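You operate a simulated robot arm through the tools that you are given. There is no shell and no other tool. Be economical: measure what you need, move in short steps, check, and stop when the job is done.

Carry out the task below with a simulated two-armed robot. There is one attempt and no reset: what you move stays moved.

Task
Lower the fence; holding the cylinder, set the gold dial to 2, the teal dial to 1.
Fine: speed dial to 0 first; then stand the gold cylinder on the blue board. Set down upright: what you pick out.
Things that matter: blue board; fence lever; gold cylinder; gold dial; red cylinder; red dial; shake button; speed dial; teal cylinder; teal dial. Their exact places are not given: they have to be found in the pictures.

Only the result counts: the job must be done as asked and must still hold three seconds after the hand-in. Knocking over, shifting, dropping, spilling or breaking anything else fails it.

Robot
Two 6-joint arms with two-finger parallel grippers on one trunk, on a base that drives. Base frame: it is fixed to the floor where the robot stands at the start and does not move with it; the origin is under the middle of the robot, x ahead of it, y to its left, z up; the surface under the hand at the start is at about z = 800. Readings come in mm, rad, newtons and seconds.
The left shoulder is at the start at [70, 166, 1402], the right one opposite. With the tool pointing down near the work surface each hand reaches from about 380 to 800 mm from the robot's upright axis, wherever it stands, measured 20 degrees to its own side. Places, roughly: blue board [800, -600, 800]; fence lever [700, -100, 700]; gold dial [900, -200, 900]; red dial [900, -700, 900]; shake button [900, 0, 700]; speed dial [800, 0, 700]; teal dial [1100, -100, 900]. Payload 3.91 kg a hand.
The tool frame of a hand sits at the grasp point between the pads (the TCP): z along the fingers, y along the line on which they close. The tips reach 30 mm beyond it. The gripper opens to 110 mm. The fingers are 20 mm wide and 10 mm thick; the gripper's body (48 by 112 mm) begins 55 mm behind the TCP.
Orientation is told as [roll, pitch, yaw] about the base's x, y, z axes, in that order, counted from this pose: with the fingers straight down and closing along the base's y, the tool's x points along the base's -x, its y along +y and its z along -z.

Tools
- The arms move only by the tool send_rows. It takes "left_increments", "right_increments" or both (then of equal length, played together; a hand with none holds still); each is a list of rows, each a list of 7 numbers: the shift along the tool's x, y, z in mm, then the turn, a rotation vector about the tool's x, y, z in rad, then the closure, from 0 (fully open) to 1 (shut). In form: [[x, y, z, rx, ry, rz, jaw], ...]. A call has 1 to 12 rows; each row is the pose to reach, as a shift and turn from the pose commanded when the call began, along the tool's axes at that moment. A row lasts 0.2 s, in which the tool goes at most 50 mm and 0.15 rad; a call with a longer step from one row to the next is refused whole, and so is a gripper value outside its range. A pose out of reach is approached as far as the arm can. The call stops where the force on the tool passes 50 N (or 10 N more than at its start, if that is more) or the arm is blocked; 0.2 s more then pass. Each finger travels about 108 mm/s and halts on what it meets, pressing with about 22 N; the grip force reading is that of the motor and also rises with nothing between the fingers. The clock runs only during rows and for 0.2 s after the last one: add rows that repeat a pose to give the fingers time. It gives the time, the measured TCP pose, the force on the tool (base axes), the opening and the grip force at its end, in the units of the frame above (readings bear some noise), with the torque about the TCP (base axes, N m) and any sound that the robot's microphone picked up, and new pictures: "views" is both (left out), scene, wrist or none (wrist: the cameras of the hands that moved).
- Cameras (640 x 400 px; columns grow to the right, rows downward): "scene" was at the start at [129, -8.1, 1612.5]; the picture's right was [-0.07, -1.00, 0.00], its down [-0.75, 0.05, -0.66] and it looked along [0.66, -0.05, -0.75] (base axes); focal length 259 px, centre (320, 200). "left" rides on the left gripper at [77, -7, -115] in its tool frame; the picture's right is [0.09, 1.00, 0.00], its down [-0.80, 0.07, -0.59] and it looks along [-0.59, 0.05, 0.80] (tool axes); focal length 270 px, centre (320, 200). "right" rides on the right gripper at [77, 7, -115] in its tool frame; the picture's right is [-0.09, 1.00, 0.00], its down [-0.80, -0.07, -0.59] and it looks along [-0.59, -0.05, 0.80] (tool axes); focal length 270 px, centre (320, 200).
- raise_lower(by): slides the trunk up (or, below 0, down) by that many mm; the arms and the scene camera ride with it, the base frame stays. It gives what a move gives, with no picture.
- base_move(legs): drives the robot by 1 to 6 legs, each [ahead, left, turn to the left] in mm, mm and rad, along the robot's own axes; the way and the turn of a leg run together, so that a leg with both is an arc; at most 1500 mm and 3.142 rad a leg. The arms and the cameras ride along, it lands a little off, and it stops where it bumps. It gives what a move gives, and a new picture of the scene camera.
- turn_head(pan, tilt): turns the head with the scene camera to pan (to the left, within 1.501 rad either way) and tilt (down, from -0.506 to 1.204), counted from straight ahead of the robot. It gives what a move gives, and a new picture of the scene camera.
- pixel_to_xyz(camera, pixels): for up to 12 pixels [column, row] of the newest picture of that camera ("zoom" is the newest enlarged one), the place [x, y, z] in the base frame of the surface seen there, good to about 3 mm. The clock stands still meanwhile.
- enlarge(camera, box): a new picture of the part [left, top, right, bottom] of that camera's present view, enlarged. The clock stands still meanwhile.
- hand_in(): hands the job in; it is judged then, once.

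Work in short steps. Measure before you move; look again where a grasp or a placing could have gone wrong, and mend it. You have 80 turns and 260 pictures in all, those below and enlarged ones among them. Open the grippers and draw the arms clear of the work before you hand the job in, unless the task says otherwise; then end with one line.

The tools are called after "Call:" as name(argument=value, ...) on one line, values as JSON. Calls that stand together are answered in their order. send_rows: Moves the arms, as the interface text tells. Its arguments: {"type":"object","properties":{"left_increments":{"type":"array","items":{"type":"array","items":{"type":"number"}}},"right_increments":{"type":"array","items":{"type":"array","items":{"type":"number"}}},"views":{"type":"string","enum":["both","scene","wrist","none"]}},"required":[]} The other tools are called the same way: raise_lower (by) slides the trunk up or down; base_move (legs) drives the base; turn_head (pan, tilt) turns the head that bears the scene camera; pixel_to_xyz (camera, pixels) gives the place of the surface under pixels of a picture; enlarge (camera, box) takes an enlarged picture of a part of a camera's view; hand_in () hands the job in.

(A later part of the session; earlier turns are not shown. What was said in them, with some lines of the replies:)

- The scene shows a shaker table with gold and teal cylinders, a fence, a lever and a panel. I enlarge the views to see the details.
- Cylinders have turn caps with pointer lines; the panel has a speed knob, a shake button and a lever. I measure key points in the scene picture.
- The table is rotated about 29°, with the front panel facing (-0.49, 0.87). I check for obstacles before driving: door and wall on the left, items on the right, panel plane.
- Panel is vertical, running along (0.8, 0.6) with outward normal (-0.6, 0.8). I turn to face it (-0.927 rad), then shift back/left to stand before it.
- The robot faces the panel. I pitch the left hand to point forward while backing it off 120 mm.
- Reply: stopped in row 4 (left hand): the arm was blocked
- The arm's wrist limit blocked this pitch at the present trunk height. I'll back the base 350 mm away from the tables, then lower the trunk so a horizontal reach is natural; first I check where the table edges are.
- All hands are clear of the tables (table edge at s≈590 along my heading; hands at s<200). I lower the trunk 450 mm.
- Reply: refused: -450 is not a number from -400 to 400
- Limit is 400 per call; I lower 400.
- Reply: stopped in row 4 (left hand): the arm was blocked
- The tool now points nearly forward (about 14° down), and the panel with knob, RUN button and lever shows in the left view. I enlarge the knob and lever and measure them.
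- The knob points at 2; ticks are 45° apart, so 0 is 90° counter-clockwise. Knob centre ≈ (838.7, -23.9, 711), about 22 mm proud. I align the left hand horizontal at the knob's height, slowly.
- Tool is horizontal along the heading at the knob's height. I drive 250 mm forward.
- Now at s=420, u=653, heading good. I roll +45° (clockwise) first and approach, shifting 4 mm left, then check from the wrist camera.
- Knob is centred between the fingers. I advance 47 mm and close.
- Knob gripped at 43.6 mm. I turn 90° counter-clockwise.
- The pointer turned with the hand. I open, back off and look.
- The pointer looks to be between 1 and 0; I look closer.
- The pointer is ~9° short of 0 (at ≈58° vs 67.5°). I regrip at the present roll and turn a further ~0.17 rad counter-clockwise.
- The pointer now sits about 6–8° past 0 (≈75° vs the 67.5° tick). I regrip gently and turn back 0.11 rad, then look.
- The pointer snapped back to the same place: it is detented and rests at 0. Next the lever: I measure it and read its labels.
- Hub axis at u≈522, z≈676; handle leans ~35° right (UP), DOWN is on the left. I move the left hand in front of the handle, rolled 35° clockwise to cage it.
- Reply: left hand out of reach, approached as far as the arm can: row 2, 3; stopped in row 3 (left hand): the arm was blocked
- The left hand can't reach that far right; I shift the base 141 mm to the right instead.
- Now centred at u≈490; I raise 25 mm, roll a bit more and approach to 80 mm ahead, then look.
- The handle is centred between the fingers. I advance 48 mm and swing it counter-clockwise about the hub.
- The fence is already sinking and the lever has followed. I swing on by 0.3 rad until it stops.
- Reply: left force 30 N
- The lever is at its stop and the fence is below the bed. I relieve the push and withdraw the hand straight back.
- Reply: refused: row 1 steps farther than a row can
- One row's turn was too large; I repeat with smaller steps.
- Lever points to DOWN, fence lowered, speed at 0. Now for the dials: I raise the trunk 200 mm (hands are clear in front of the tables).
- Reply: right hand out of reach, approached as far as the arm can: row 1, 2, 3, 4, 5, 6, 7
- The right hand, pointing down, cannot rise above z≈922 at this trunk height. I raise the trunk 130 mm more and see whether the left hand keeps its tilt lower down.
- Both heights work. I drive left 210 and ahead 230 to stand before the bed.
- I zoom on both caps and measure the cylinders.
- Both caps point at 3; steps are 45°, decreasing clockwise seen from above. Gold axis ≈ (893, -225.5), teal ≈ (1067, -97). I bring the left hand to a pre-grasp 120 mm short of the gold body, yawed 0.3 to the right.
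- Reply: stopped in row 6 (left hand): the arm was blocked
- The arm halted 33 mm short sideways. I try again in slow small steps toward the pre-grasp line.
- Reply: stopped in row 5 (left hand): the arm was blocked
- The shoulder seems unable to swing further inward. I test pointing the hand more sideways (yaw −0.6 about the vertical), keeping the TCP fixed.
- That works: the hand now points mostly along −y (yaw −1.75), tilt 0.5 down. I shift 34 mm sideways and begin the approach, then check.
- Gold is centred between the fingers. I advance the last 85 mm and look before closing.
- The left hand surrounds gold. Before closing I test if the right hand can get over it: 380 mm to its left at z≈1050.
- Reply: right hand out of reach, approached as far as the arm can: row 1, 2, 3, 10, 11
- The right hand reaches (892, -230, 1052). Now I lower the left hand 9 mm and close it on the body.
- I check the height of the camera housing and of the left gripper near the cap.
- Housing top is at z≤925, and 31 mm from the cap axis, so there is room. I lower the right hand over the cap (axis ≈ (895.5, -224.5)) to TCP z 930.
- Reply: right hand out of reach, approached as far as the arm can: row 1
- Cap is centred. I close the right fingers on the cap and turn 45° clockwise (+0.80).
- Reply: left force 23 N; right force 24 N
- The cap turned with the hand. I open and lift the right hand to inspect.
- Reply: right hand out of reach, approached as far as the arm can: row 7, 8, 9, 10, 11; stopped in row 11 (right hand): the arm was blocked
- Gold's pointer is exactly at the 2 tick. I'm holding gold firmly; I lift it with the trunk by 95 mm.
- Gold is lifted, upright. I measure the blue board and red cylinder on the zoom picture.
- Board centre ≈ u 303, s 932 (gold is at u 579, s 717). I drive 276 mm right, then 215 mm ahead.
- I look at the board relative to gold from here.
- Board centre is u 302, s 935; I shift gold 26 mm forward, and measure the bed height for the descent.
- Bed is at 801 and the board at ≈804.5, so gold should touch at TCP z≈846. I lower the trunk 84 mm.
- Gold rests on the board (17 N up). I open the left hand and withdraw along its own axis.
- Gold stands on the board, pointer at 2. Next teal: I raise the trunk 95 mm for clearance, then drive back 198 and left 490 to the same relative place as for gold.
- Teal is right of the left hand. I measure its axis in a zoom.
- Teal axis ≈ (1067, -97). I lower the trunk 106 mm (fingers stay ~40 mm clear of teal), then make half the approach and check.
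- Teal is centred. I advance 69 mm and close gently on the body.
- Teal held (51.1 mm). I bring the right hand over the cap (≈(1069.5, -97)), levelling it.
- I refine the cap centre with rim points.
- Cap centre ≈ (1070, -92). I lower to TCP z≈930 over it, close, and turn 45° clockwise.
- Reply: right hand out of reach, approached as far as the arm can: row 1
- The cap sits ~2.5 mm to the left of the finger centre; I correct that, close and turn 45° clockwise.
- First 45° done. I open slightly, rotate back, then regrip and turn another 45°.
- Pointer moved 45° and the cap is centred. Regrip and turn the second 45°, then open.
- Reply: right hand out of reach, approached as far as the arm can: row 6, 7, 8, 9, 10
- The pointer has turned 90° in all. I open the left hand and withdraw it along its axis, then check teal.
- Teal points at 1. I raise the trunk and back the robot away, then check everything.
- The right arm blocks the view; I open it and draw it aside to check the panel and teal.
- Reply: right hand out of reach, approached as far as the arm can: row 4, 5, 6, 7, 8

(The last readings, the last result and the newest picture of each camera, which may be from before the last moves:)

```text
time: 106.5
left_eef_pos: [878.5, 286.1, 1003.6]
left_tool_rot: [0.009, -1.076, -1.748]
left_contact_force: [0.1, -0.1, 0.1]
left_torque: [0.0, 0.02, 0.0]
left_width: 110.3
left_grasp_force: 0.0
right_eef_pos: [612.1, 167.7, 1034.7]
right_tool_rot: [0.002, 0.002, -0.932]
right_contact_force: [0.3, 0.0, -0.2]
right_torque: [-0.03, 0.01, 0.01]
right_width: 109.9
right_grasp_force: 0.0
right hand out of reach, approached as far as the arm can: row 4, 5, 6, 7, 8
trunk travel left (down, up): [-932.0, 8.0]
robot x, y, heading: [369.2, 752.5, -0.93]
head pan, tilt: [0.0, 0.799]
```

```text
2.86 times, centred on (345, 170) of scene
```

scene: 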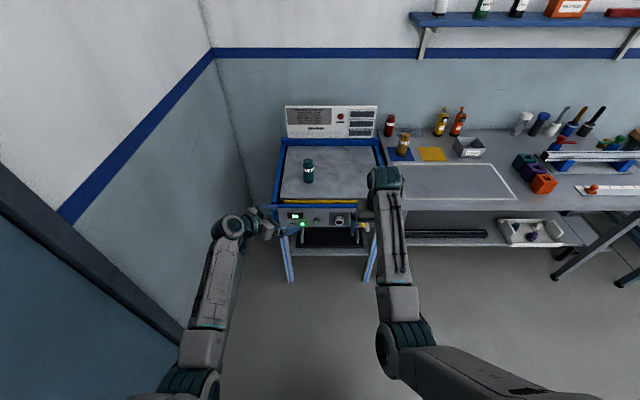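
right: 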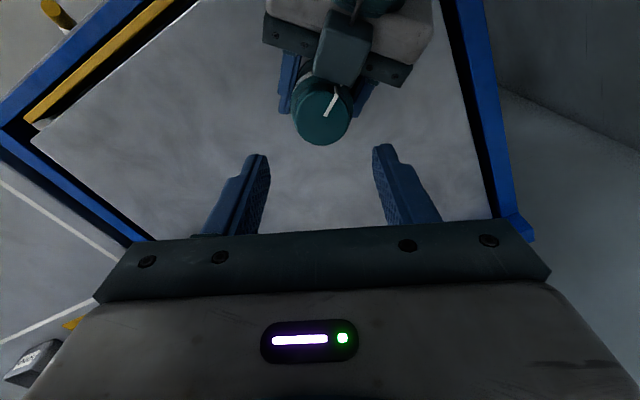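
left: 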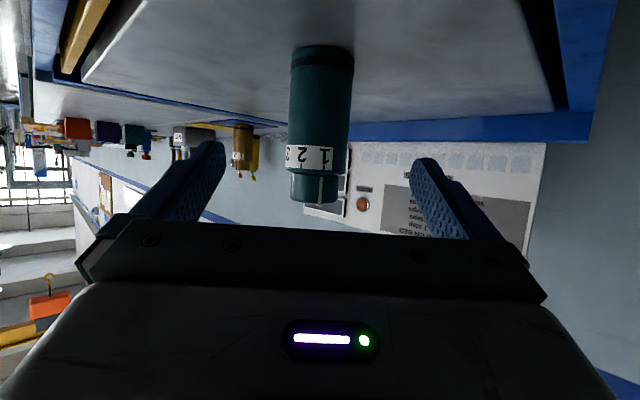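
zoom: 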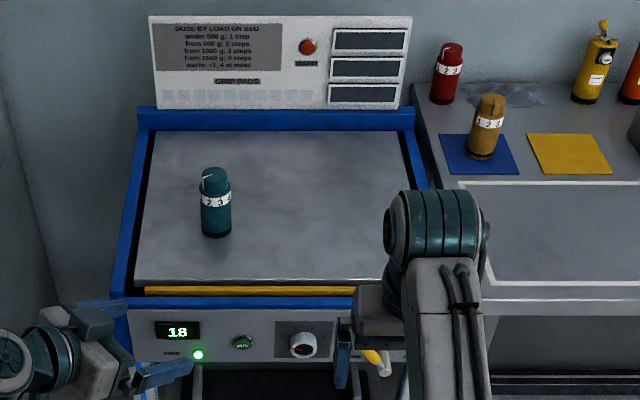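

Last check of the speed knob and the gold pointer.

Call:
enlarge(camera="scene", box=[325, 205, 375, 240])

Call:
enlarge(camera="scene", box=[380, 125, 430, 165])

```text
11.43 times, centred on (350, 222) of scene
```

zoom: 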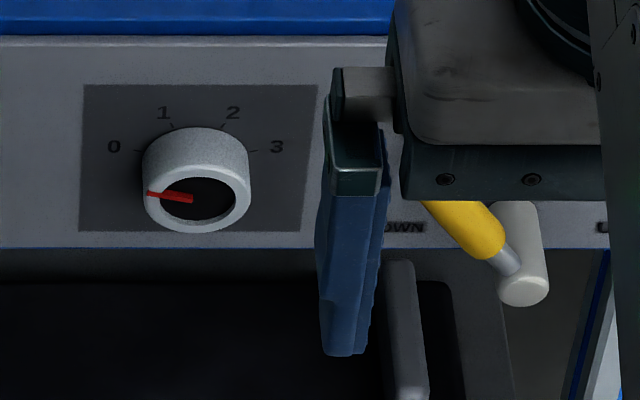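

```text
10.00 times, centred on (405, 145) of scene
```

zoom: 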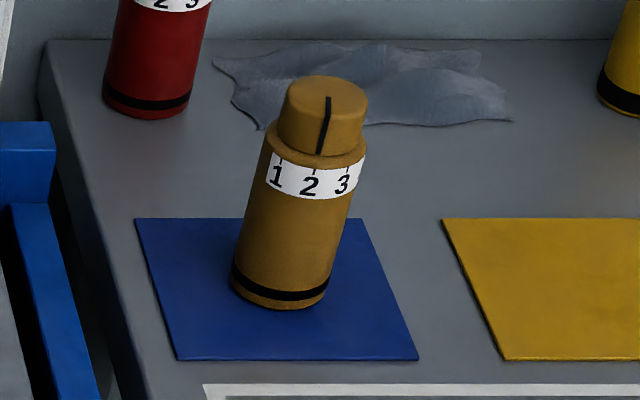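

Speed is at 0, the lever is down, gold stands on the blue board at 2 and teal is at 1. Both hands are open and clear, so I hand in.

Call:
hand_in()

```text
The job is handed in.
```

I handed the job in with the speed dial at 0, the fence lowered, the gold dial at 2, the teal dial at 1, and the gold cylinder standing upright on the blue board. Each dial was turned while the other hand held its cylinder, and nothing else was knocked or moved that I could see.
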